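You operate a simulated robot arm through the tools that you are given. There is no shell and no other tool. Be economical: measure what you need, move in short steps, check, and stop when the job is done.

You run a simulated robot arm. Do the job below in one go: nothing can be reset, and whatever is moved stays where it is left.

Task
Push the filter drawer home and start the fan at speed 3.
Fine: the fan needs its black switch on; touch nothing else.
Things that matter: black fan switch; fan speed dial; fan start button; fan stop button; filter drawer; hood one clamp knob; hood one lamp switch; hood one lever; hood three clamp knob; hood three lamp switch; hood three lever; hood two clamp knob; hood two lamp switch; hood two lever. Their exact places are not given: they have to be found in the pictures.

Only the result counts: the job must be done as asked and must still hold three seconds after the hand-in. Knocking over, shifting, dropping, spilling or breaking anything else fails it.

Robot
A 6-joint arm with a two-finger gripper, on a carriage that runs on a rail from [-204.4, 0.1] to [29.6, 0] (x, y) and turns from -175 to 157 degrees about z. Base frame: it is fixed where the carriage stands at the start and does not move with it; the origin is on the floor, on the carriage's upright axis, x ahead of it, y to its left, z up. Lengths are in cm, angles in degrees, forces in N, time in s.
Its first joint turns from -166.0 to 166.0 degrees. Places, roughly: black fan switch [110, -30, 110]; fan speed dial [110, -50, 130]; fan start button [110, -20, 130]; fan stop button [110, -30, 130]; filter drawer [100, -30, 60]; hood one clamp knob [-200, -570, 150]; hood one lamp switch [-200, -550, 150]; hood one lever [-200, -550, 170]; hood three clamp knob [-200, -140, 150]; hood three lamp switch [-200, -120, 150]; hood three lever [-200, -130, 160]; hood two clamp knob [-200, -360, 150]; hood two lamp switch [-200, -340, 150]; hood two lever [-200, -340, 170]; left window catch [130, -290, 160]; right window catch [130, -300, 160]. Payload 5 kg.
Tool frame: the origin (TCP) lies between the finger pads and is the grasp point; the fingertips stand 3 cm ahead of it; z points along the fingers, y is the line along which they close. The gripper opens to 17.6 cm. The gripper's body begins 15.3 cm behind the TCP.
Orientation is told as [roll, pitch, yaw] about the base's x, y, z axes, in that order, counted from this pose: with the fingers straight down and closing along the base's y, the tool's x points along the base's -x, its y along +y and its z along -z.

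Tools
- The arm moves only by the tool move_arm. Its arguments are lists of equal length, an entry for each row: "translation": the shift along the tool's x, y, z in units of 30 mm (1.0 is 30 mm), a list of three; "dr": the turn, a rotation vector about the tool's x, y, z in units of 8 degrees (1.0 is 8 degrees), a list of three; "fingers": the gripper command, from -1 (fully open) to 1 (shut), values between in proportion. In form: {"translation": [[x, y, z], ...], "dr": [[wx, wy, wz], ...], "fingers": [fingers, ...]}. A call has 1 to 12 rows; each row shifts and turns the commanded pose from where the row before left it, along the tool's axes as they then stand. A call with a number of a shift or a turn outside -1 to 1 is refused whole. Rows are played at 5 a second. More than 5 cm and 8.6 degrees between two rows, or a gripper value outside its range, and nothing of the call is played. Where a pose cannot be reached the arm comes as near as it can. A force on the tool above 40 N (or 10 N above the force at the start of the call, whichever is more), or a blocked arm, ends the call early, and 0.2 s more pass. Each finger halts on what it meets, pressing with about 21 N; the grip force reading is that of the motor and also rises with nothing between the fingers. The clock runs only during rows and for 0.2 s after the last one: add rows that do not move to give the fingers time. It gives the time, the measured TCP pose, the force on the tool (base axes), the opening and the grip force at its end, in the units of the frame above (readings bear some noise), with the torque about the TCP (base axes, N m) and any sound that the robot's microphone picked up.
- Cameras (640 x 400 px; columns grow to the right, rows downward): "scene" is now at [6.46, 17.91, 173.15]; the picture's right is [-0.33, -0.94, 0.00], its down [-0.50, 0.18, -0.85] and it looks along [0.80, -0.28, -0.53] (base axes); focal length 259 px, centre (320, 200). "wrist" rides on the gripper at [6.7, -0.9, -18.4] in the tool frame; the picture's right is [0.14, 0.99, 0.00], its down [-0.92, 0.13, -0.36] and it looks along [-0.36, 0.05, 0.93] (tool axes); focal length 251 px, centre (320, 200).
- snapshot(camera): a new picture of that camera. The clock stands still meanwhile.
- lift_body(by): slides the trunk up (or, below 0, down) by that many cm; the arm and the scene camera ride with it, the base frame stays. It gives what a move gives, with no picture.
- base_move(legs): drives the robot by 1 to 6 legs, each [ahead, left, turn to the left] in cm, cm and degrees, along the robot's own axes; the way and the turn of a leg run together, so that a leg with both is an arc; at most 150 cm and 180 degrees a leg. The arm and the cameras ride along, it lands a little off, and it stops where it bumps. It keeps to its track: a leg is cut to what the track allows. It gives what a move gives.
- aim_head(pan, tilt): turns the head with the scene camera to pan (to the left, within 120 degrees either way) and tilt (down, from -29 to 69), counted from straight ahead of the robot. It gives what a move gives.
- locate(camera, pixels): there is no depth. For up to 12 entries [column, row, z] of the newest picture of that camera ("zoom" is the newest enlarged one), the place [x, y] in the base frame at which the ray of that pixel passes the height z, good to about 0.2 cm. The clock stands still meanwhile.
- zoom(camera, box): a new picture of the part [left, top, right, bottom] of that camera's present view, enlarged. The clock stands still meanwhile.
- finish_job(): hands the job in; it is judged then, once.

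Keep the steps short. Do not move on a guess: measure, check each grasp and each placing, and mend mistakes. In all there are 80 turns and 68 pictures (those below and enlarged ones count). Leave the gripper open and the arm clear of the work at the hand-in unless told otherwise, and finish with a single line.

The tools are called as a command line: name --argument value ..., lists and objects as JSON in quotes. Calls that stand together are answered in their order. move_arm: Moves the arm, as the interface text tells. Its arguments: {"type":"object","properties":{"translation":{"type":"array","items":{"type":"array","items":{"type":"number"}}},"dr":{"type":"array","items":{"type":"array","items":{"type":"number"}}},"fingers":{"type":"array","items":{"type":"number"}}},"required":["translation","dr","fingers"]} The other tools are called the same way: lift_body (by) slides the trunk up or down; base_move (legs) drives the base; aim_head (pan, tilt) turns the head that bears the scene camera; snapshot (camera) takes a picture; locate (camera, pixels) gives the place at which the rays of pixels pass given heights; zoom (camera, box) takes an enlarged picture of a part of a camera's view; finish_job () hands the job in.

At the start:

```text
t: 0.0
ee_pos: [61.99, -43.41, 153.9]
tool_rot: [0.1, 0.1, 0.1]
wrist_force: [-0.1, 0.2, -1.3]
ft_torque: [0.02, 0.01, 0.02]
width: 17.61
grip_force: 0.0
trunk travel left (down, up): [-27.5, 7.5]
robot x, y, heading: [0.06, 0.01, -0.0]
head pan, tilt: [-19.4, 32.0]
```

scene: 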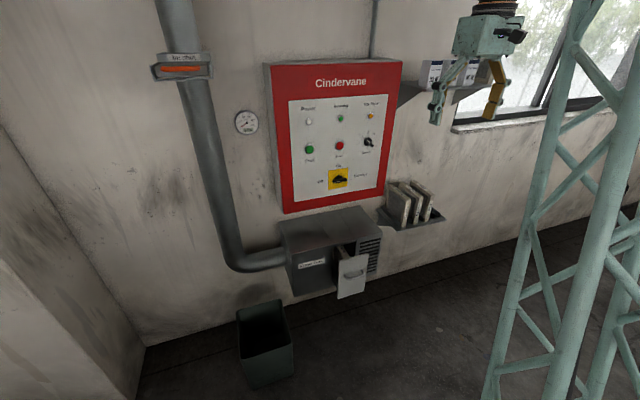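
wrist: 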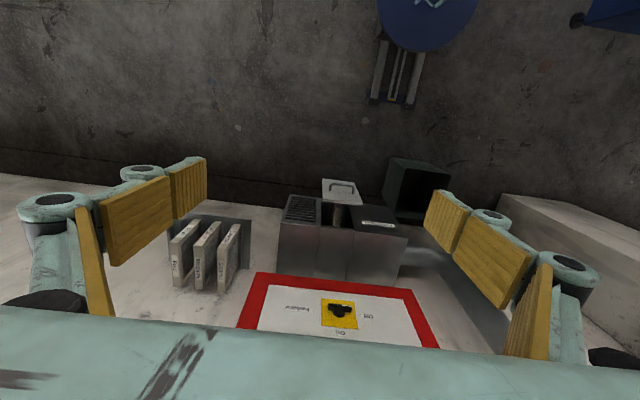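

I see the red fan panel with its switch and the open drawer below it. I'll zoom in on the panel and on the drawer.

zoom --camera "scene" --box '[260, 50, 420, 150]'

zoom --camera "scene" --box '[260, 120, 420, 220]'

zoom --camera "scene" --box '[260, 200, 420, 300]'

```text
4.00 times, centred on (340, 100) of scene
```

zoom: 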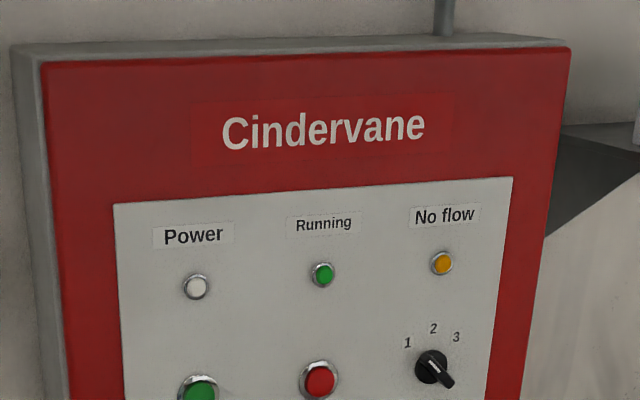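

```text
4.00 times, centred on (340, 170) of scene
```

zoom: 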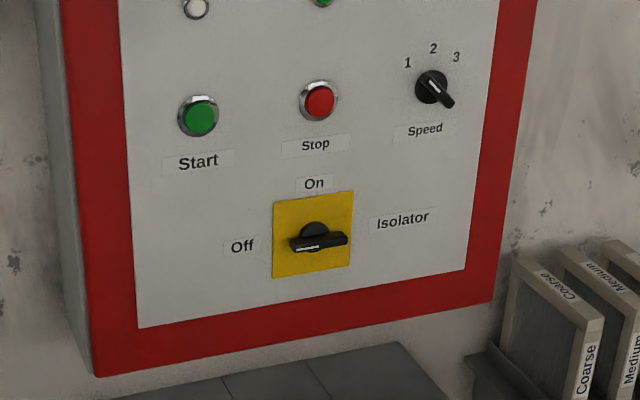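

```text
4.00 times, centred on (340, 250) of scene
```

zoom: 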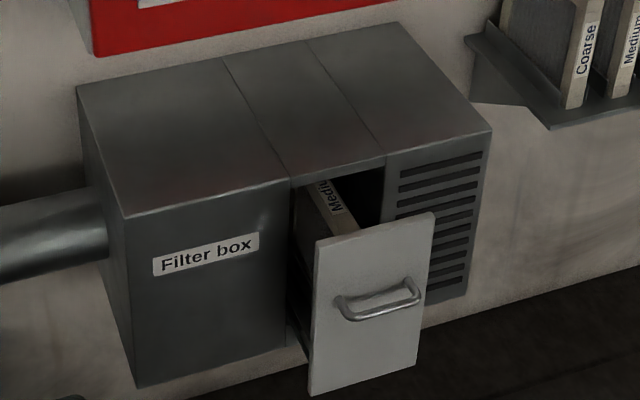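

The isolator's white mark points left to Off and the dial is on 1. I'll locate these points from here first, then lower the trunk for parallax.

locate --camera "scene" --pixels '[[338, 179.5, 110], [310, 149.2, 130], [340, 145, 130], [368, 142, 130], [355, 273.7, 60], [274, 68, 160], [400.5, 62, 160], [285, 212, 100], [311, 260.5, 75], [365, 254, 75], [337, 298, 60], [364, 290, 60]]'

lift_body --by -22

snapshot --camera "scene"

zoom --camera "scene" --box '[240, 40, 440, 165]'

zoom --camera "scene" --box '[260, 160, 420, 260]'

```text
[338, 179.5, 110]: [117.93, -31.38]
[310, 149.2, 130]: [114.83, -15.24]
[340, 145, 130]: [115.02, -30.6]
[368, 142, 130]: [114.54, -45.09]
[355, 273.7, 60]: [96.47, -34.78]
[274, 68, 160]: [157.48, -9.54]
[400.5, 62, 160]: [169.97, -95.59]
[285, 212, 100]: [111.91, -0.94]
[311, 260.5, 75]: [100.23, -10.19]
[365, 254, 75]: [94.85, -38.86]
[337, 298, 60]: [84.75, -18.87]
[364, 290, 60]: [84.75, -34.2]
```

```text
t: 2.3
ee_pos: [61.88, -43.38, 132.0]
tool_rot: [0.1, 0.0, 0.1]
wrist_force: [0.3, 0.1, -0.1]
ft_torque: [-0.04, -0.02, -0.03]
width: 17.61
grip_force: 0.2
trunk travel left (down, up): [-5.5, 29.5]
robot x, y, heading: [-0.19, 0.14, -0.0]
head pan, tilt: [-19.4, 32.0]
```

```text
62 pictures are left
```

scene: 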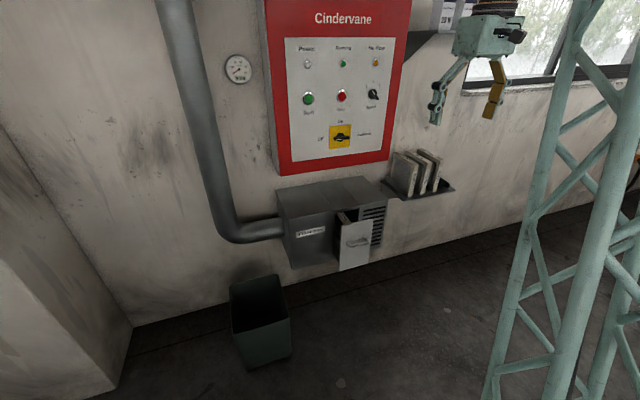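

```text
3.20 times, centred on (340, 102) of scene
```

zoom: 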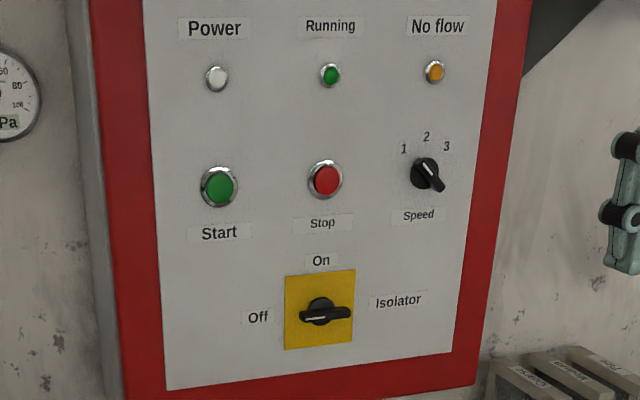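

```text
4.00 times, centred on (340, 210) of scene
```

zoom: 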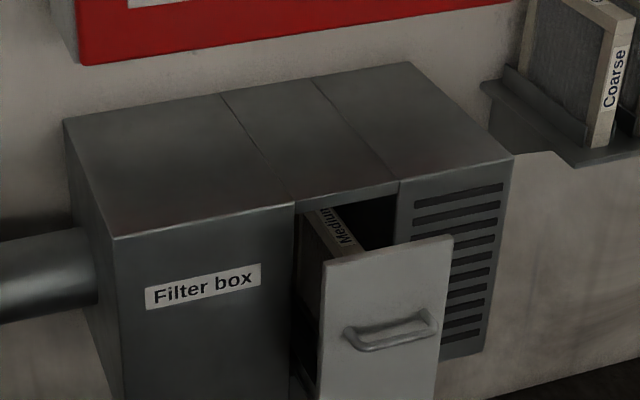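

Locating the same points from the lower view.

locate --camera "scene" --pixels '[[340.3, 137.3, 110], [308.4, 97.9, 130], [341.9, 95.75, 130], [373.1, 93.6, 130], [358, 243, 60], [340.75, 225.75, 75], [373.25, 218.75, 75], [312, 219, 80], [388, 198.5, 80], [307.5, 63, 140], [344, 62.8, 140], [375.5, 62, 140]]'

```text
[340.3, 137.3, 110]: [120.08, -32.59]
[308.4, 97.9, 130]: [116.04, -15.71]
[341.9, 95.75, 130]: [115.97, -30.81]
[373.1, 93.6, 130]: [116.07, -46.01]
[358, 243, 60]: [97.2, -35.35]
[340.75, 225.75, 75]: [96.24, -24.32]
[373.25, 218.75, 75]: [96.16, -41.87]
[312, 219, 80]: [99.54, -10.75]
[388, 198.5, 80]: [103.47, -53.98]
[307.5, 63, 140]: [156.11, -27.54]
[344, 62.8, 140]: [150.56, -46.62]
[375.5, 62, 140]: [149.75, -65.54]
```

Solving the two views gives: Start about [113.7, -14.9, 130.5], Stop about [114, -30.2, 130.4], dial about [113, -44.3, 130.6], isolator about [114, -29.7, 112] and drawer handle about [93.6, -33, 63.6]. Next I'll tip the tool to point along +x and shut the fingers.

move_arm --translation '[[0, 0, 0], [0, 0, 0], [0, 0, 0], [0, 0, 0], [0, 0, 0], [0, 0, 0], [0, 0, 0], [0, 0, 0], [0, 0, 0], [0, 0, 0], [0, 0, 0], [0, 0, 0]]' --dr '[[0, -1, 0], [0, -1, 0], [0, -1, 0], [0, -1, 0], [0, -1, 0], [0, -1, 0], [0, -1, 0], [0, -1, 0], [0, -1, 0], [0, -1, 0], [0, -1, 0], [0, -0.25, 0]]' --fingers '[1, 1, 1, 1, 1, 1, 1, 1, 1, 1, 1, 1]'

snapshot --camera "wrist"

```text
t: 4.9
ee_pos: [61.9, -43.53, 131.98]
tool_rot: [151.4, -89.9, -151.5]
wrist_force: [0.3, -1.1, -1.1]
ft_torque: [-0.01, -0.06, 0.1]
width: 0.0
grip_force: 21.3
trunk travel left (down, up): [-5.5, 29.5]
robot x, y, heading: [0.03, -0.27, 0.0]
head pan, tilt: [-19.4, 32.0]
```

```text
59 pictures are left
```

wrist: 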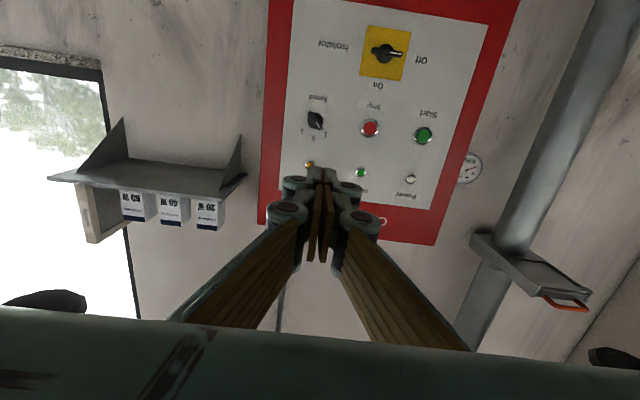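

The tool now points at the wall. I'll lower toward drawer height while staying back from the wall, and centre on y about -33.

lift_body --by -5.3

move_arm --translation '[[1, 0.3, 0], [1, 0.3, 0], [1, 0.3, 0], [1, 0.3, 0], [1, 0.3, 0], [1, 0.3, 0], [1, 0.3, 0], [1, 0.3, 0], [1, 0.3, 0], [1, 0.3, 0], [1, 0.3, 0], [1, 0.2, 0]]' --dr '[[0, 0, 0], [0, 0, 0], [0, 0, 0], [0, 0, 0], [0, 0, 0], [0, 0, 0], [0, 0, 0], [0, 0, 0], [0, 0, 0], [0, 0, 0], [0, 0, 0], [0, 0, 0]]' --fingers '[1, 1, 1, 1, 1, 1, 1, 1, 1, 1, 1, 1]'

```text
t: 5.9
ee_pos: [61.76, -43.38, 126.54]
tool_rot: [-133.3, -90.0, 133.3]
wrist_force: [-0.4, 0.1, 0.7]
ft_torque: [0.01, 0.01, -0.02]
width: 0.0
grip_force: 21.1
trunk travel left (down, up): [-0.2, 34.8]
robot x, y, heading: [0.04, 0.19, -0.1]
head pan, tilt: [-19.4, 32.0]
```

```text
t: 8.5
ee_pos: [67.72, -43.52, 106.32]
tool_rot: [61.3, -89.0, -60.9]
wrist_force: [-0.5, 1.0, 0.7]
ft_torque: [-0.03, 0.08, -0.08]
width: 0.03
grip_force: 20.8
out of reach, approached as far as the arm can: row 5, 6, 7, 8, 9, 10, 11, 12
trunk travel left (down, up): [-0.2, 34.8]
robot x, y, heading: [-0.07, 0.23, 0.0]
head pan, tilt: [-19.4, 32.0]
```

Too close in for that pose, so I'll reach out forward while staying short of the drawer front (x about 94).

move_arm --translation '[[0, 0, 1], [0, 0, 1], [0, 0, 1], [0, 0, 1], [0, 0, 0]]' --dr '[[0, 0, 0], [0, 0, 0], [0, 0, 0], [0, 0, 0], [0, 0, 0]]' --fingers '[1, 1, 1, 1, 1]'

```text
t: 9.7
ee_pos: [79.99, -43.65, 106.27]
tool_rot: [50.9, -90.1, -50.9]
wrist_force: [0.3, 0.1, -0.9]
ft_torque: [0.0, 0.01, -0.02]
width: 0.0
grip_force: 21.6
trunk travel left (down, up): [-0.2, 34.8]
robot x, y, heading: [0.11, -0.03, 0.1]
head pan, tilt: [-19.4, 32.0]
```

It continued from the actual pose. Now down and left from here.

move_arm --translation '[[1, 0.5, 0], [1, 0.5, 0], [1, 0.5, 0], [1, 0.5, 0], [1, 0.5, 0], [1, 0.5, 0], [1, 0.5, 0], [1, 0, 0]]' --dr '[[0, 0, 0], [0, 0, 0], [0, 0, 0], [0, 0, 0], [0, 0, 0], [0, 0, 0], [0, 0, 0], [0, 0, 0]]' --fingers '[1, 1, 1, 1, 1, 1, 1, 1]'

snapshot --camera "scene"

```text
t: 11.5
ee_pos: [88.54, -42.68, 91.92]
tool_rot: [75.4, -88.6, -74.8]
wrist_force: [0.7, 0.3, 0.7]
ft_torque: [0.03, 0.16, -0.09]
width: 0.0
grip_force: 20.9
out of reach, approached as far as the arm can: row 2, 3, 4, 5, 6, 7, 8
trunk travel left (down, up): [-0.2, 34.8]
robot x, y, heading: [-0.12, -0.06, -0.1]
head pan, tilt: [-19.4, 32.0]
```

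```text
58 pictures are left
```

scene: 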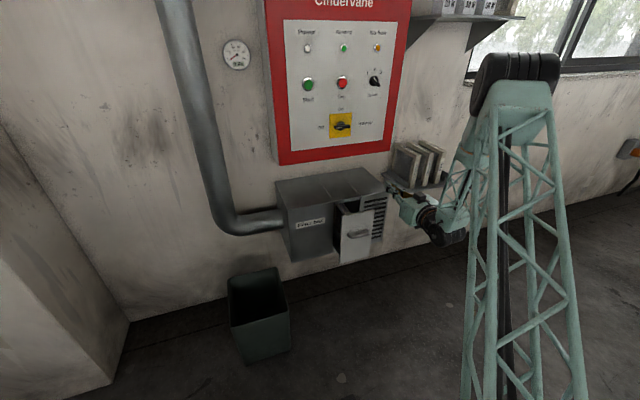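

The level tool can't get that low because the wrist pitch is limited. I'll raise, back off and pitch the fingers about 45° downward.

move_arm --translation '[[-1, 0, 0], [-1, 0, -1], [-1, 0, -1], [0, 0, 0], [0, 0, 0], [0, 0, 0], [0, 0, 0], [0, 0, 0], [0, 0, 0]]' --dr '[[0, 0, 0], [0, 0, 0], [0, 0, 0], [0, 1, 0], [0, 1, 0], [0, 1, 0], [0, 1, 0], [0, 1, 0], [0, 0.625, 0]]' --fingers '[1, 1, 1, 1, 1, 1, 1, 1, 1]'

```text
t: 13.5
ee_pos: [82.45, -42.68, 100.75]
tool_rot: [0.0, -44.9, 0.1]
wrist_force: [0.1, 1.0, 0.4]
ft_torque: [0.02, -0.02, 0.04]
width: 0.01
grip_force: 20.8
trunk travel left (down, up): [-0.2, 34.8]
robot x, y, heading: [-0.04, -0.21, 0.3]
head pan, tilt: [-19.4, 32.0]
```

Pitch is -45°. Next I'll descend to about [84, -33, 73], just in front of the drawer.

move_arm --translation '[[0.89, 0.46, 0.99], [0.89, 0.46, 0.99], [0.89, 0.46, 0.99], [0.89, 0.46, 0.99], [0.89, 0.46, 0.99], [0.89, 0.46, 0.99], [0.89, 0.46, 0.99]]' --dr '[[0, 0, 0], [0, 0, 0], [0, 0, 0], [0, 0, 0], [0, 0, 0], [0, 0, 0], [0, 0, 0]]' --fingers '[1, 1, 1, 1, 1, 1, 1]'

zoom --camera "scene" --box '[260, 160, 420, 260]'

snapshot --camera "wrist"

```text
t: 15.1
ee_pos: [83.93, -33.16, 72.73]
tool_rot: [0.0, -45.0, 0.0]
wrist_force: [-1.4, 0.0, 1.1]
ft_torque: [0.01, 0.08, 0.02]
width: 0.0
grip_force: 21.6
trunk travel left (down, up): [-0.2, 34.8]
robot x, y, heading: [-0.03, -0.36, 0.1]
head pan, tilt: [-19.4, 32.0]
```

```text
4.00 times, centred on (340, 210) of scene
```

zoom: 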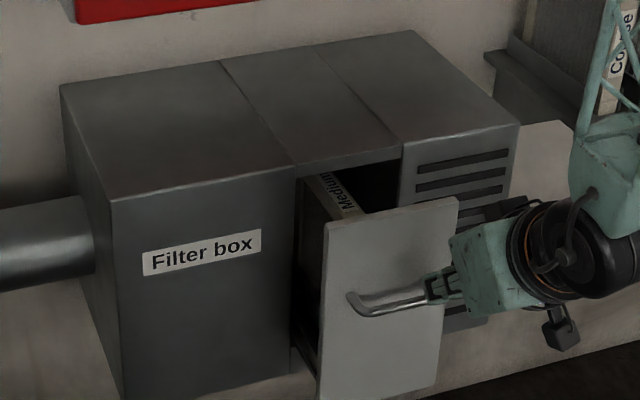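

```text
56 pictures are left
```

wrist: 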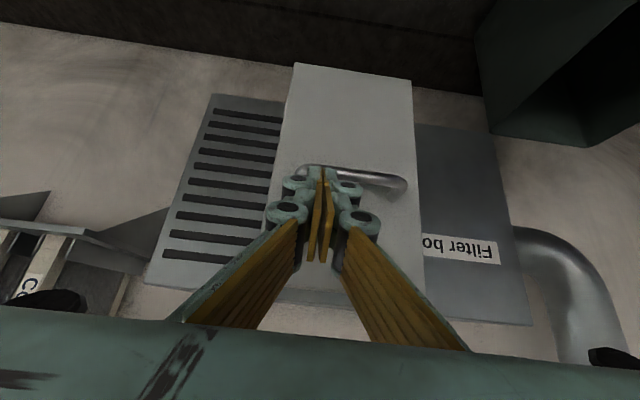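

Locating handle ends and drawer front edges from the wrist view.

locate --camera "wrist" --pixels '[[302, 170, 63.6], [405, 185, 63.6], [350, 168, 63.6], [295, 63, 50], [411, 80, 50], [420, 265, 74]]'

locate --camera "zoom" --pixels '[[324, 224, 75], [457, 197, 75], [324, 224, 72], [457, 197, 72], [350, 302, 63.6]]'

```text
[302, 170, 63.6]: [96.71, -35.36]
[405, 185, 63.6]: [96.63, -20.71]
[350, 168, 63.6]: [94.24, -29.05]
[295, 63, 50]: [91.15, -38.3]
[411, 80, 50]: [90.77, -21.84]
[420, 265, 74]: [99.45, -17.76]
```

```text
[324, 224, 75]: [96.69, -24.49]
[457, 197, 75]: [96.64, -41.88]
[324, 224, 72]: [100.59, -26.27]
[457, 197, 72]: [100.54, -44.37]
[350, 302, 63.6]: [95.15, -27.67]
```

Combining the views puts the drawer front at x≈91, y -38 to -22 and z 50 to 79.5, with the handle at z≈67. I'll raise 4 cm and shift to y≈-30, so I push on the plate above the handle.

move_arm --translation '[[-0.47, 0.52, -0.47], [-0.47, 0.52, -0.47], [0, 0, 0]]' --dr '[[0, 0, 0], [0, 0, 0], [0, 0, 0]]' --fingers '[1, 1, 1]'

move_arm --translation '[[-0.3, 0, 0.3], [-0.3, 0, 0.3], [-0.3, 0, 0.3], [-0.3, 0, 0.3], [0, 0, 0]]' --dr '[[0, 0, 0], [0, 0, 0], [0, 0, 0], [0, 0, 0], [0, 0, 0]]' --fingers '[1, 1, 1, 1, 1]'

zoom --camera "scene" --box '[260, 160, 420, 260]'

```text
t: 15.9
ee_pos: [84.08, -29.87, 76.74]
tool_rot: [0.0, -44.9, 0.1]
wrist_force: [0.2, 0.4, -0.6]
ft_torque: [0.03, 0.03, -0.03]
width: 0.0
grip_force: 21.0
trunk travel left (down, up): [-0.2, 34.8]
robot x, y, heading: [-0.26, -0.05, 0.0]
head pan, tilt: [-19.4, 32.0]
```

```text
t: 17.1
ee_pos: [89.03, -29.95, 76.86]
tool_rot: [0.0, -45.0, -0.1]
wrist_force: [0.4, -0.3, 0.5]
ft_torque: [-0.02, 0.0, 0.03]
width: 0.02
grip_force: 45.2
trunk travel left (down, up): [-0.2, 34.8]
robot x, y, heading: [0.16, -0.0, -0.1]
head pan, tilt: [-19.4, 32.0]
```

```text
4.00 times, centred on (340, 210) of scene
```

zoom: 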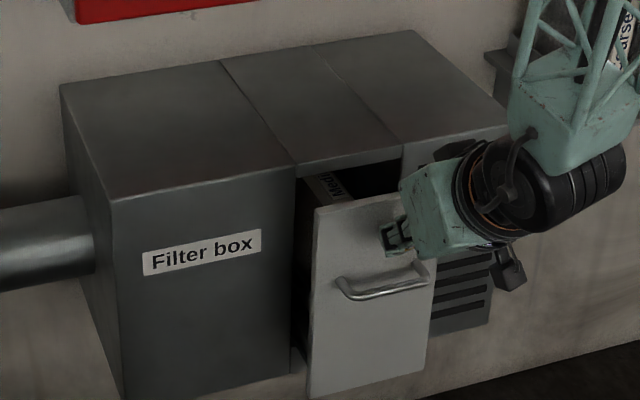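

The drawer has moved in a bit (its top-left corner went from (324,224) to (314,210)) with low force. Push on.

move_arm --translation '[[-0.3, 0, 0.3], [-0.3, 0, 0.3], [-0.3, 0, 0.3], [-0.3, 0, 0.3], [-0.3, 0, 0.3], [0, 0, 0]]' --dr '[[0, 0, 0], [0, 0, 0], [0, 0, 0], [0, 0, 0], [0, 0, 0], [0, 0, 0]]' --fingers '[1, 1, 1, 1, 1, 1]'

zoom --camera "scene" --box '[260, 160, 420, 260]'

```text
t: 18.5
ee_pos: [95.42, -29.98, 76.78]
tool_rot: [0.0, -45.0, 0.1]
wrist_force: [0.3, 0.4, 0.6]
ft_torque: [0.02, 0.03, 0.0]
width: 0.02
grip_force: 45.3
trunk travel left (down, up): [-0.2, 34.8]
robot x, y, heading: [0.1, 0.24, -0.1]
head pan, tilt: [-19.4, 32.0]
```

```text
4.00 times, centred on (340, 210) of scene
```

zoom: 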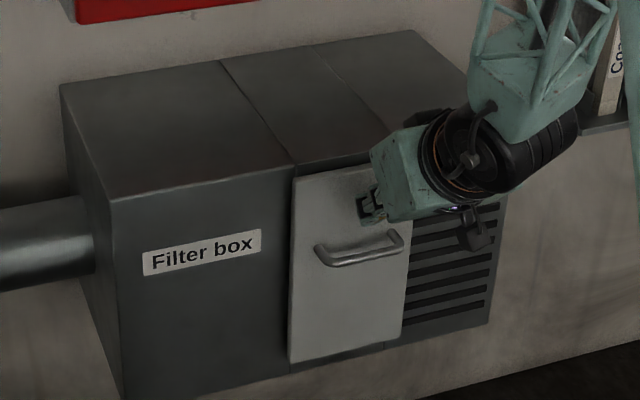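

Almost shut. I'll push in small steps until it stops.

move_arm --translation '[[-0.12, 0, 0.12], [-0.12, 0, 0.12], [-0.12, 0, 0.12], [-0.12, 0, 0.12], [-0.12, 0, 0.12], [-0.12, 0, 0.12]]' --dr '[[0, 0, 0], [0, 0, 0], [0, 0, 0], [0, 0, 0], [0, 0, 0], [0, 0, 0]]' --fingers '[1, 1, 1, 1, 1, 1]'

zoom --camera "scene" --box '[260, 160, 420, 260]'

```text
t: 19.9
ee_pos: [98.06, -29.92, 76.67]
tool_rot: [0.1, -44.6, -0.3]
wrist_force: [-12.6, 1.2, 4.4]
ft_torque: [0.01, -0.05, 0.05]
width: 0.59
grip_force: 45.2
trunk travel left (down, up): [-0.2, 34.8]
robot x, y, heading: [-0.12, 0.09, 0.1]
head pan, tilt: [-19.4, 32.0]
stopped in row 6: the force on the tool passed its limit at 43 N (the readings are from after the stop); the commanded pose is now the measured one
```

```text
4.00 times, centred on (340, 210) of scene
```

zoom: 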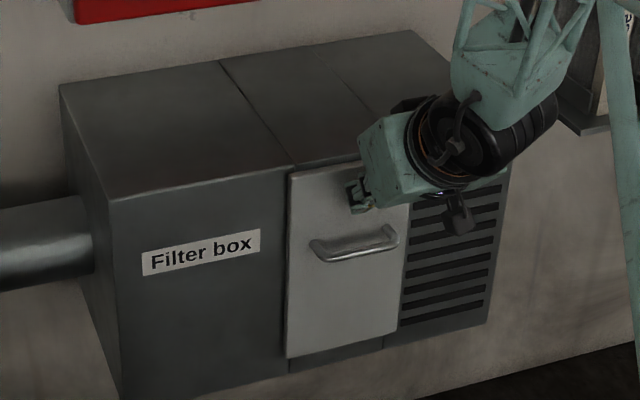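

The force shows it seated against a hard stop. I'll back away, then check the drawer.

move_arm --translation '[[0.5, 0, -0.5], [0.5, 0, -0.5], [0.7, 0, -0.7], [0.8, 0, -0.8], [0.8, 0, -0.8]]' --dr '[[0, 0, 0], [0, 0, 0], [0, 0, 0], [0, 0, 0], [0, 0, 0]]' --fingers '[1, 1, 1, 1, 1]'

lift_body --by 16

snapshot --camera "scene"

```text
t: 21.1
ee_pos: [84.1, -29.9, 76.92]
tool_rot: [0.0, -44.8, -0.1]
wrist_force: [0.4, -0.4, -0.2]
ft_torque: [-0.05, -0.04, -0.04]
width: 0.0
grip_force: 46.1
trunk travel left (down, up): [-0.2, 34.8]
robot x, y, heading: [-0.06, 0.02, -0.0]
head pan, tilt: [-19.4, 32.0]
```

```text
t: 23.0
ee_pos: [84.09, -29.93, 92.89]
tool_rot: [0.0, -44.7, -0.1]
wrist_force: [-0.5, 0.5, -0.4]
ft_torque: [0.0, 0.0, 0.01]
width: 0.0
grip_force: 44.7
trunk travel left (down, up): [-16.2, 18.8]
robot x, y, heading: [0.35, -0.05, -0.1]
head pan, tilt: [-19.4, 32.0]
```

```text
52 pictures are left
```

scene: 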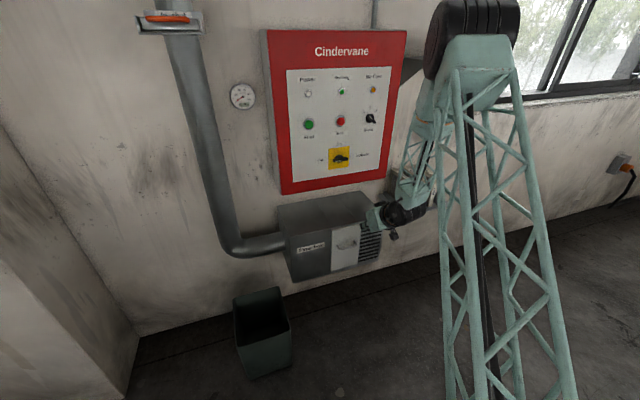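

The drawer is closed. Now I'll raise to isolator height and level the tool, well short of the panel.

move_arm --translation '[[-0.75, 0, -0.75], [-0.75, 0, -0.75], [-0.75, 0, -0.75], [-0.75, 0, -0.75], [-0.75, 0, -0.75], [-0.75, 0, -0.75], [0, 0, 0], [0, 0, 0], [0, 0, 0], [0, 0, 0], [0, 0, 0], [0, 0, 0]]' --dr '[[0, 0, 0], [0, 0, 0], [0, 0, 0], [0, 0, 0], [0, 0, 0], [0, 0, 0], [0, -1, 0], [0, -1, 0], [0, -1, 0], [0, -1, 0], [0, -1, 0], [0, -0.64, 0]]' --fingers '[1, 1, 1, 1, 1, 1, 1, 1, 1, 1, 1, 1]'

snapshot --camera "wrist"

zoom --camera "scene" --box '[280, 80, 408, 160]'

```text
t: 25.6
ee_pos: [88.02, -33.57, 116.36]
tool_rot: [68.0, -88.0, -67.5]
wrist_force: [0.7, -0.8, -1.1]
ft_torque: [0.0, -0.22, 0.14]
width: 0.0
grip_force: 44.8
out of reach, approached as far as the arm can: row 10, 11, 12
trunk travel left (down, up): [-16.2, 18.8]
robot x, y, heading: [0.11, 0.33, -0.0]
head pan, tilt: [-19.4, 32.0]
```

```text
51 pictures are left
```

wrist: 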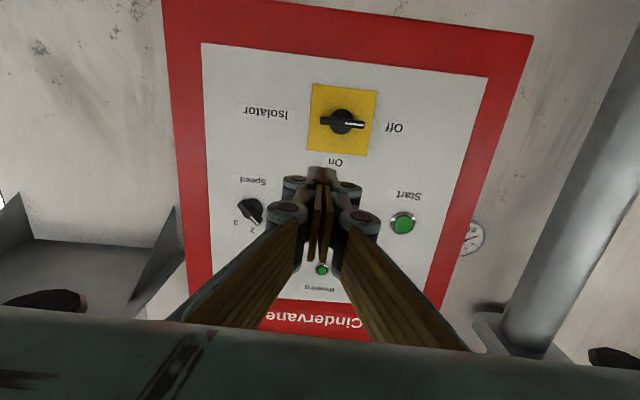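

```text
5.00 times, centred on (344, 120) of scene
```

zoom: 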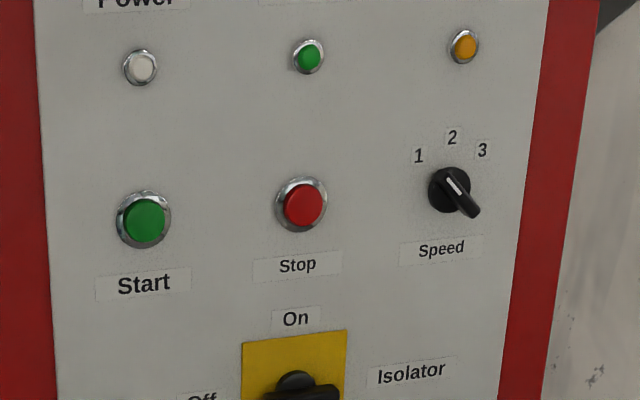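

The speed pointer sits at 1 and the isolator bar is horizontal, pointing to Off. I'll raise the arm, drop the trunk for wrist clearance, then roll -88° so the fingers close vertically on the isolator bar.

move_arm --translation '[[-0.9, 0.3, 0], [-0.9, 0.3, 0], [-0.9, 0.3, 0], [-0.9, 0.3, 0], [0, 0, 0]]' --dr '[[0, 0, 0], [0, 0, 0], [0, 0, 0], [0, 0, 0], [0, 0, 0]]' --fingers '[1, 1, 1, 1, 1]'

lift_body --by -14

move_arm --translation '[[0, 0, 0], [0, 0, 0], [0, 0, 0], [0, 0, 0], [0, 0, 0], [0, 0, 0], [0, 0, 0], [0, 0, 0], [0, 0, 0], [0, 0, 0], [0, 0, 0], [0, 0, 0]]' --dr '[[0, 0, -1], [0, 0, -1], [0, 0, -1], [0, 0, -1], [0, 0, -1], [0, 0, -1], [0, 0, -1], [0, 0, -1], [0, 0, -1], [0, 0, -1], [0, 0, -1], [0, 0, 0]]' --fingers '[0.3, 0.3, 0.3, 0.3, 0.3, 0.3, 0.3, 0.3, 0.3, 0.3, 0.3, 0.3]'

snapshot --camera "wrist"

```text
t: 26.8
ee_pos: [88.04, -30.3, 127.73]
tool_rot: [-0.3, -89.9, 0.1]
wrist_force: [-0.7, 0.2, 0.7]
ft_torque: [-0.01, 0.14, -0.13]
width: 0.02
grip_force: 44.4
out of reach, approached as far as the arm can: row 1
trunk travel left (down, up): [-16.2, 18.8]
robot x, y, heading: [0.07, -0.13, -0.0]
head pan, tilt: [-19.4, 32.0]
```

```text
t: 28.4
ee_pos: [88.14, -30.4, 113.78]
tool_rot: [9.6, -89.8, -9.7]
wrist_force: [-0.2, -0.7, 1.1]
ft_torque: [0.01, -0.01, 0.0]
width: 0.02
grip_force: 44.6
trunk travel left (down, up): [-2.2, 32.8]
robot x, y, heading: [0.02, -0.13, -0.1]
head pan, tilt: [-19.4, 32.0]
```

```text
t: 31.1
ee_pos: [88.42, -30.81, 114.38]
tool_rot: [-83.5, -86.5, 83.7]
wrist_force: [-0.2, -0.1, -0.9]
ft_torque: [0.01, 0.03, 0.02]
width: 6.17
grip_force: 0.1
out of reach, approached as far as the arm can: row 1, 2, 3, 4, 5, 6, 7, 8, 9, 10, 11
trunk travel left (down, up): [-2.2, 32.8]
robot x, y, heading: [0.01, 0.03, -0.1]
head pan, tilt: [-19.4, 32.0]
```

```text
49 pictures are left
```

wrist: 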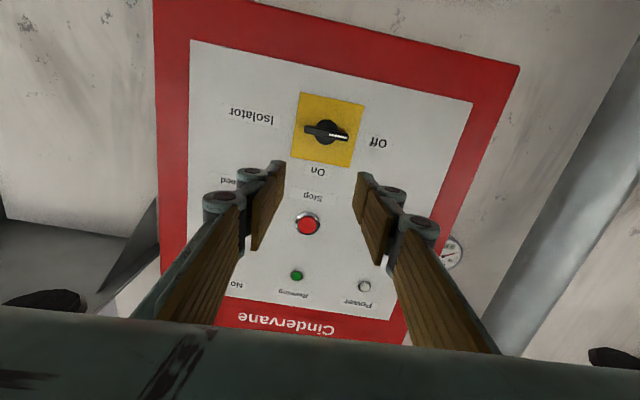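

The roll is limited in the negative direction. I'll try the positive direction, one full call, and see.

move_arm --translation '[[0, 0, 0], [0, 0, 0], [0, 0, 0], [0, 0, 0], [0, 0, 0], [0, 0, 0], [0, 0, 0], [0, 0, 0], [0, 0, 0], [0, 0, 0], [0, 0, 0], [0, 0, 0]]' --dr '[[0, 0, 1], [0, 0, 1], [0, 0, 1], [0, 0, 1], [0, 0, 1], [0, 0, 1], [0, 0, 1], [0, 0, 1], [0, 0, 1], [0, 0, 1], [0, 0, 1], [0, 0, 0]]' --fingers '[0.3, 0.3, 0.3, 0.3, 0.3, 0.3, 0.3, 0.3, 0.3, 0.3, 0.3, 0.3]'

snapshot --camera "wrist"

```text
t: 33.6
ee_pos: [88.49, -30.84, 114.28]
tool_rot: [89.6, -5.3, -89.7]
wrist_force: [-0.7, 0.1, 0.3]
ft_torque: [0.03, -0.02, 0.02]
width: 6.15
grip_force: 0.0
trunk travel left (down, up): [-2.2, 32.8]
robot x, y, heading: [-0.23, 0.06, 0.2]
head pan, tilt: [-19.4, 32.0]
```

```text
48 pictures are left
```

wrist: 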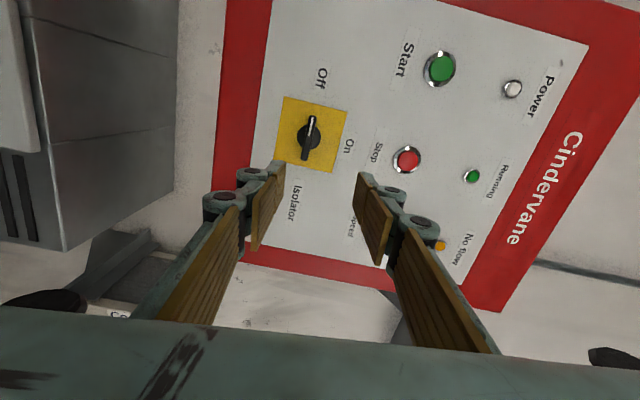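

It is level with the fingers closing vertically (5° short). Before gripping, I'll test that another 90° of roll is available.

move_arm --translation '[[0, 0, 0], [0, 0, 0], [0, 0, 0], [0, 0, 0], [0, 0, 0], [0, 0, 0], [0, 0, 0], [0, 0, 0], [0, 0, 0], [0, 0, 0], [0, 0, 0], [0, 0, 0]]' --dr '[[0, 0, 1], [0, 0, 1], [0, 0, 1], [0, 0, 1], [0, 0, 1], [0, 0, 1], [0, 0, 1], [0, 0, 1], [0, 0, 1], [0, 0, 1], [0, 0, 1], [0, 0, 0.9]]' --fingers '[0.3, 0.3, 0.3, 0.3, 0.3, 0.3, 0.3, 0.3, 0.3, 0.3, 0.3, 0.3]'

move_arm --translation '[[0, 0, 0], [0, 0, 0], [0, 0, 0], [0, 0, 0], [0, 0, 0], [0, 0, 0], [0, 0, 0], [0, 0, 0], [0, 0, 0], [0, 0, 0], [0, 0, 0], [0, 0, 0]]' --dr '[[0, 0, -1], [0, 0, -1], [0, 0, -1], [0, 0, -1], [0, 0, -1], [0, 0, -1], [0, 0, -1], [0, 0, -1], [0, 0, -1], [0, 0, -1], [0, 0, -1], [0, 0, -0.25]]' --fingers '[0.3, 0.3, 0.3, 0.3, 0.3, 0.3, 0.3, 0.3, 0.3, 0.3, 0.3, 0.3]'

snapshot --camera "wrist"

zoom --camera "scene" --box '[260, 60, 420, 160]'

```text
t: 36.2
ee_pos: [88.47, -30.83, 114.29]
tool_rot: [14.3, 89.6, -165.3]
wrist_force: [0.4, -0.1, 0.0]
ft_torque: [0.01, 0.0, -0.02]
width: 6.18
grip_force: 0.1
trunk travel left (down, up): [-2.2, 32.8]
robot x, y, heading: [-0.1, -0.01, -0.2]
head pan, tilt: [-19.4, 32.0]
```

```text
t: 38.9
ee_pos: [88.47, -30.85, 114.41]
tool_rot: [89.6, -0.3, -89.8]
wrist_force: [-0.2, -0.1, 0.4]
ft_torque: [0.03, 0.0, 0.0]
width: 6.17
grip_force: 0.1
trunk travel left (down, up): [-2.2, 32.8]
robot x, y, heading: [-0.09, -0.3, 0.1]
head pan, tilt: [-19.4, 32.0]
```

```text
47 pictures are left
```

wrist: 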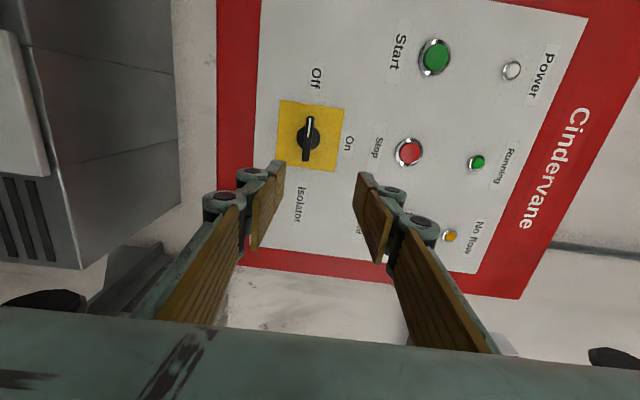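

```text
4.00 times, centred on (340, 110) of scene
```

zoom: 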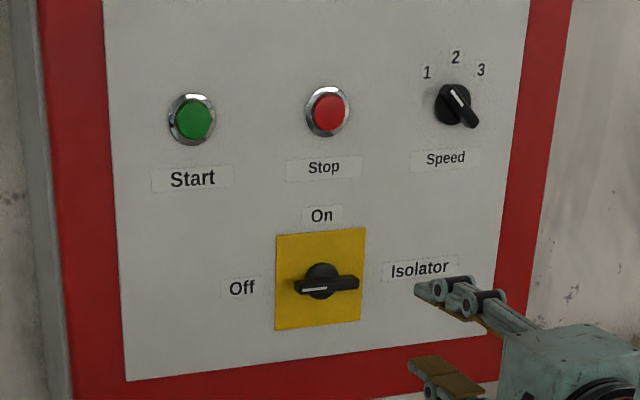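

Full roll is available. Two-view geometry gives the panel face at x≈115, isolator centre at (y -30, z 112.1) and bar front at x≈112. I'll move to 2.5 cm short of it.

move_arm --translation '[[0.28, -0.77, 0], [0, 0, 1], [0, 0, 1], [0, 0, 1], [0, 0, 1], [0, 0, 1], [0, 0, 1], [0, 0, 0]]' --dr '[[0, 0, 0], [0, 0, 0], [0, 0, 0], [0, 0, 0], [0, 0, 0], [0, 0, 0], [0, 0, 0], [0, 0, 0]]' --fingers '[0.3, 0.3, 0.3, 0.3, 0.3, 0.3, 0.3, 0.3]'

snapshot --camera "wrist"

zoom --camera "scene" --box '[300, 100, 396, 160]'

```text
t: 40.6
ee_pos: [106.45, -29.81, 111.78]
tool_rot: [89.7, -0.2, -89.6]
wrist_force: [-1.0, -0.4, 0.1]
ft_torque: [-0.03, -0.08, -0.04]
width: 6.17
grip_force: 0.2
trunk travel left (down, up): [-2.2, 32.8]
robot x, y, heading: [0.16, -0.04, -0.1]
head pan, tilt: [-19.4, 32.0]
```

```text
45 pictures are left
```

wrist: 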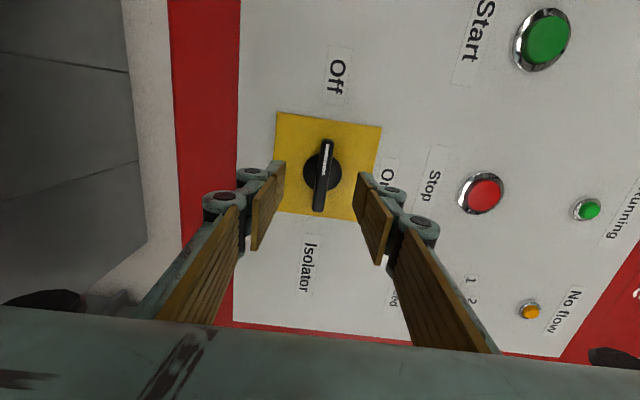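

```text
6.67 times, centred on (348, 130) of scene
```

zoom: 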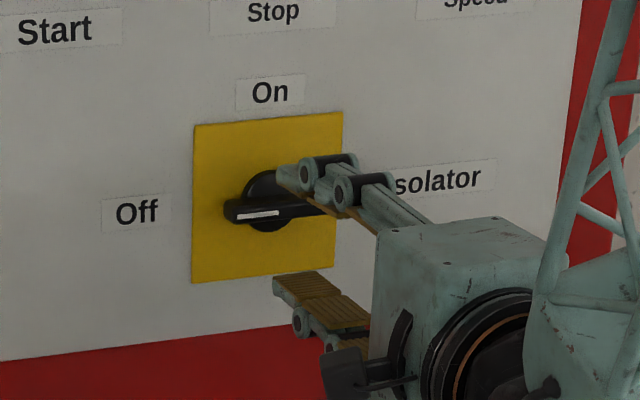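

Aligned (bar centre at (-29.7, 112.1)). I'll ease in 3.7 cm.

move_arm --translation '[[0, 0.1, 0.4], [0, 0, 0.4], [0, 0, 0.25], [0, 0, 0.2], [0, 0, 0]]' --dr '[[0, 0, 0], [0, 0, 0], [0, 0, 0], [0, 0, 0], [0, 0, 0]]' --fingers '[0.3, 0.3, 0.3, 0.3, 0.3]'

zoom --camera "wrist" --box '[200, 80, 440, 230]'

zoom --camera "scene" --box '[300, 100, 396, 160]'

```text
t: 41.9
ee_pos: [110.22, -30.01, 112.13]
tool_rot: [89.6, -0.2, -89.8]
wrist_force: [0.1, 0.2, 0.4]
ft_torque: [0.01, 0.02, -0.01]
width: 6.16
grip_force: 0.0
trunk travel left (down, up): [-2.2, 32.8]
robot x, y, heading: [-0.16, -0.16, -0.0]
head pan, tilt: [-19.4, 32.0]
```

```text
2.67 times, centred on (320, 155) of wrist
```

zoom: 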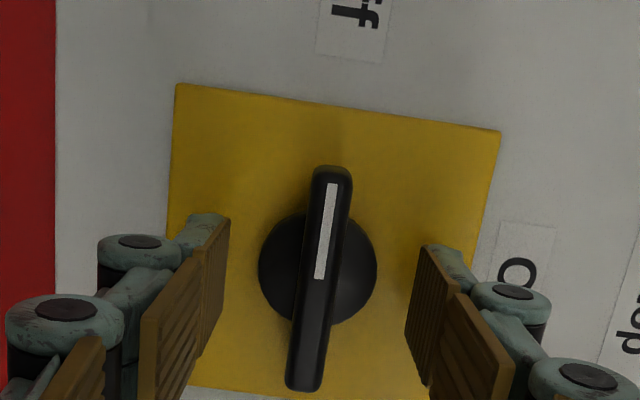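

```text
6.67 times, centred on (348, 130) of scene
```

zoom: 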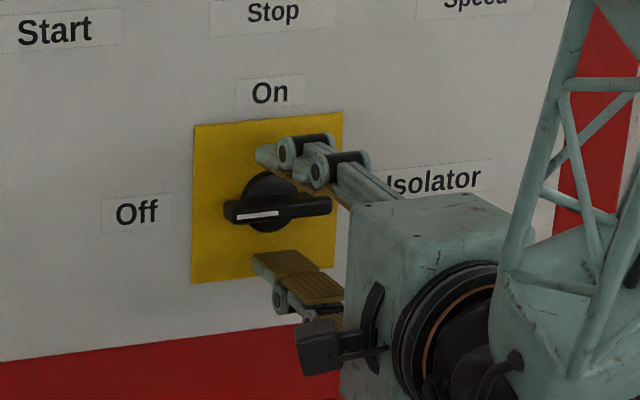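

Fingers straddle the bar. Closing.

move_arm --translation '[[0, 0, 0], [0, 0, 0], [0, 0, 0], [0, 0, 0]]' --dr '[[0, 0, 0], [0, 0, 0], [0, 0, 0], [0, 0, 0]]' --fingers '[0.6, 0.9, 1, 1]'

zoom --camera "wrist" --box '[200, 80, 440, 230]'

```text
t: 42.9
ee_pos: [110.07, -29.87, 112.01]
tool_rot: [89.6, -0.1, -89.7]
wrist_force: [-2.6, 0.9, -6.8]
ft_torque: [0.18, 0.11, -0.04]
width: 1.24
grip_force: 45.5
trunk travel left (down, up): [-2.2, 32.8]
robot x, y, heading: [-0.04, 0.06, 0.1]
head pan, tilt: [-19.4, 32.0]
```

```text
2.67 times, centred on (320, 155) of wrist
```

zoom: 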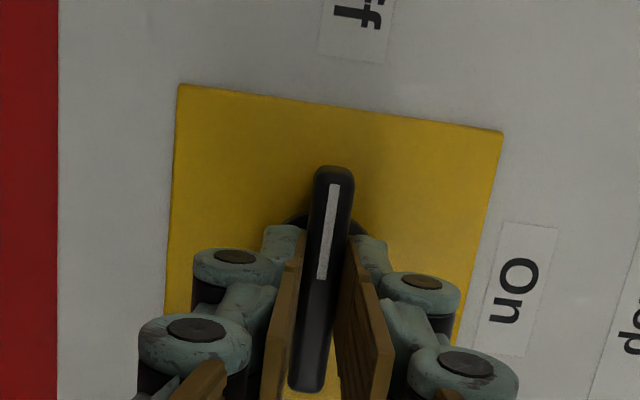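

The bar is gripped (1.24 cm). Turning clockwise by 90°.

move_arm --translation '[[0, 0, 0], [0, 0, 0], [0, 0, 0], [0, 0, 0], [0, 0, 0], [0, 0, 0], [0, 0, 0], [0, 0, 0], [0, 0, 0], [0, 0, 0], [0, 0, 0], [0, 0, 0]]' --dr '[[0, 0, 1], [0, 0, 1], [0, 0, 1], [0, 0, 1], [0, 0, 1], [0, 0, 1], [0, 0, 1], [0, 0, 1], [0, 0, 1], [0, 0, 1], [0, 0, 1], [0, 0, 0.35]]' --fingers '[1, 1, 1, 1, 1, 1, 1, 1, 1, 1, 1, 1]'

zoom --camera "scene" --box '[260, 60, 420, 160]'

snapshot --camera "wrist"

```text
t: 45.5
ee_pos: [110.11, -30.14, 112.16]
tool_rot: [-62.4, 89.4, 117.7]
wrist_force: [8.5, -10.4, 6.8]
ft_torque: [-0.62, -0.64, -0.26]
width: 1.24
grip_force: 44.9
trunk travel left (down, up): [-2.2, 32.8]
robot x, y, heading: [-0.34, 0.06, 0.1]
head pan, tilt: [-19.4, 32.0]
```

```text
4.00 times, centred on (340, 110) of scene
```

zoom: 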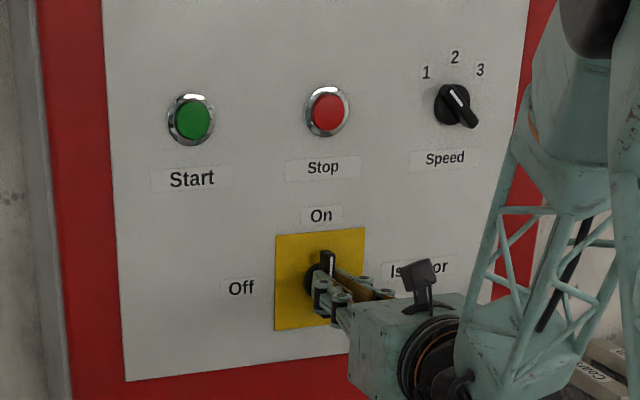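

```text
39 pictures are left
```

wrist: 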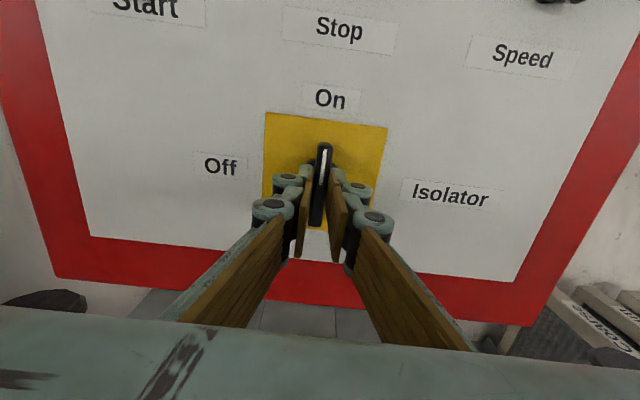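

The isolator bar is upright at On. Releasing and backing straight out.

move_arm --translation '[[0, 0, 0], [0, 0, 0], [0, 0, 0], [0, 0, -0.5], [0, 0, -1], [0, 0, -1], [0, 0, -1], [0, 0, -1], [0, 0, -1], [0, 0, 0]]' --dr '[[0, 0, 0], [0, 0, 0], [0, 0, 0], [0, 0, 0], [0, 0, 0], [0, 0, 0], [0, 0, 0], [0, 0, 0], [0, 0, 0], [0, 0, 0]]' --fingers '[0.5, 0.3, 0.3, 0.3, 0.3, 0.3, 0.3, 0.3, 0.3, 0.3]'

snapshot --camera "wrist"

zoom --camera "scene" --box '[260, 40, 420, 140]'

```text
t: 47.6
ee_pos: [93.56, -29.86, 112.25]
tool_rot: [-57.3, 89.3, 123.0]
wrist_force: [-0.1, 0.2, 0.4]
ft_torque: [0.01, 0.04, 0.02]
width: 6.12
grip_force: 0.0
trunk travel left (down, up): [-2.2, 32.8]
robot x, y, heading: [0.06, -0.03, 0.3]
head pan, tilt: [-19.4, 32.0]
```

```text
38 pictures are left
```

wrist: 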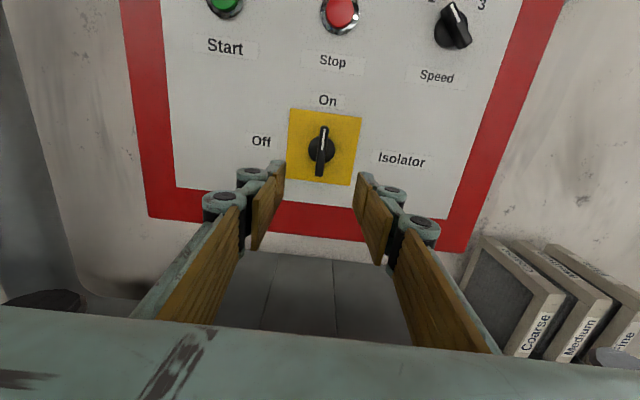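

```text
4.00 times, centred on (340, 90) of scene
```

zoom: 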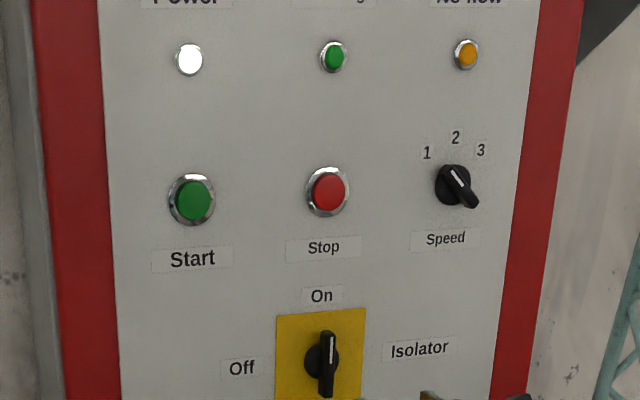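

The Power lamp is lit and the isolator is on. Raising the trunk to dial height, moving across to the dial's y (still 18 cm back), and looking.

lift_body --by 18.3

move_arm --translation '[[0, 0.8, 0], [0, 0.8, 0], [0, 0.8, 0], [0, 0.8, 0], [0, 0.8, 0], [0, 0.8, 0], [0, 0, 0]]' --dr '[[0, 0, 0], [0, 0, 0], [0, 0, 0], [0, 0, 0], [0, 0, 0], [0, 0, 0], [0, 0, 0]]' --fingers '[0.3, 0.3, 0.3, 0.3, 0.3, 0.3, 0.3]'

zoom --camera "wrist" --box '[200, 60, 440, 210]'

```text
t: 49.7
ee_pos: [93.54, -29.81, 130.38]
tool_rot: [-54.5, 89.4, 125.7]
wrist_force: [0.7, -0.2, -0.3]
ft_torque: [0.01, -0.03, -0.02]
width: 6.15
grip_force: 0.0
trunk travel left (down, up): [-20.5, 14.5]
robot x, y, heading: [0.08, -0.12, 0.2]
head pan, tilt: [-19.4, 32.0]
```

```text
t: 51.3
ee_pos: [93.61, -44.31, 130.32]
tool_rot: [-55.8, 89.3, 124.5]
wrist_force: [-0.1, 0.0, 0.0]
ft_torque: [0.0, -0.06, 0.11]
width: 6.15
grip_force: 0.1
trunk travel left (down, up): [-20.5, 14.5]
robot x, y, heading: [0.16, -0.19, -0.1]
head pan, tilt: [-19.4, 32.0]
```

```text
2.67 times, centred on (320, 135) of wrist
```

zoom: 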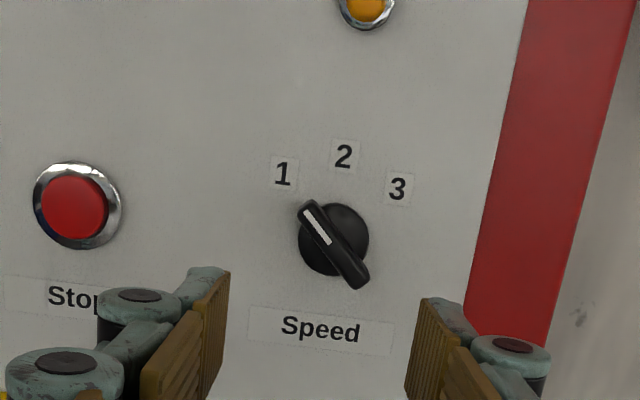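

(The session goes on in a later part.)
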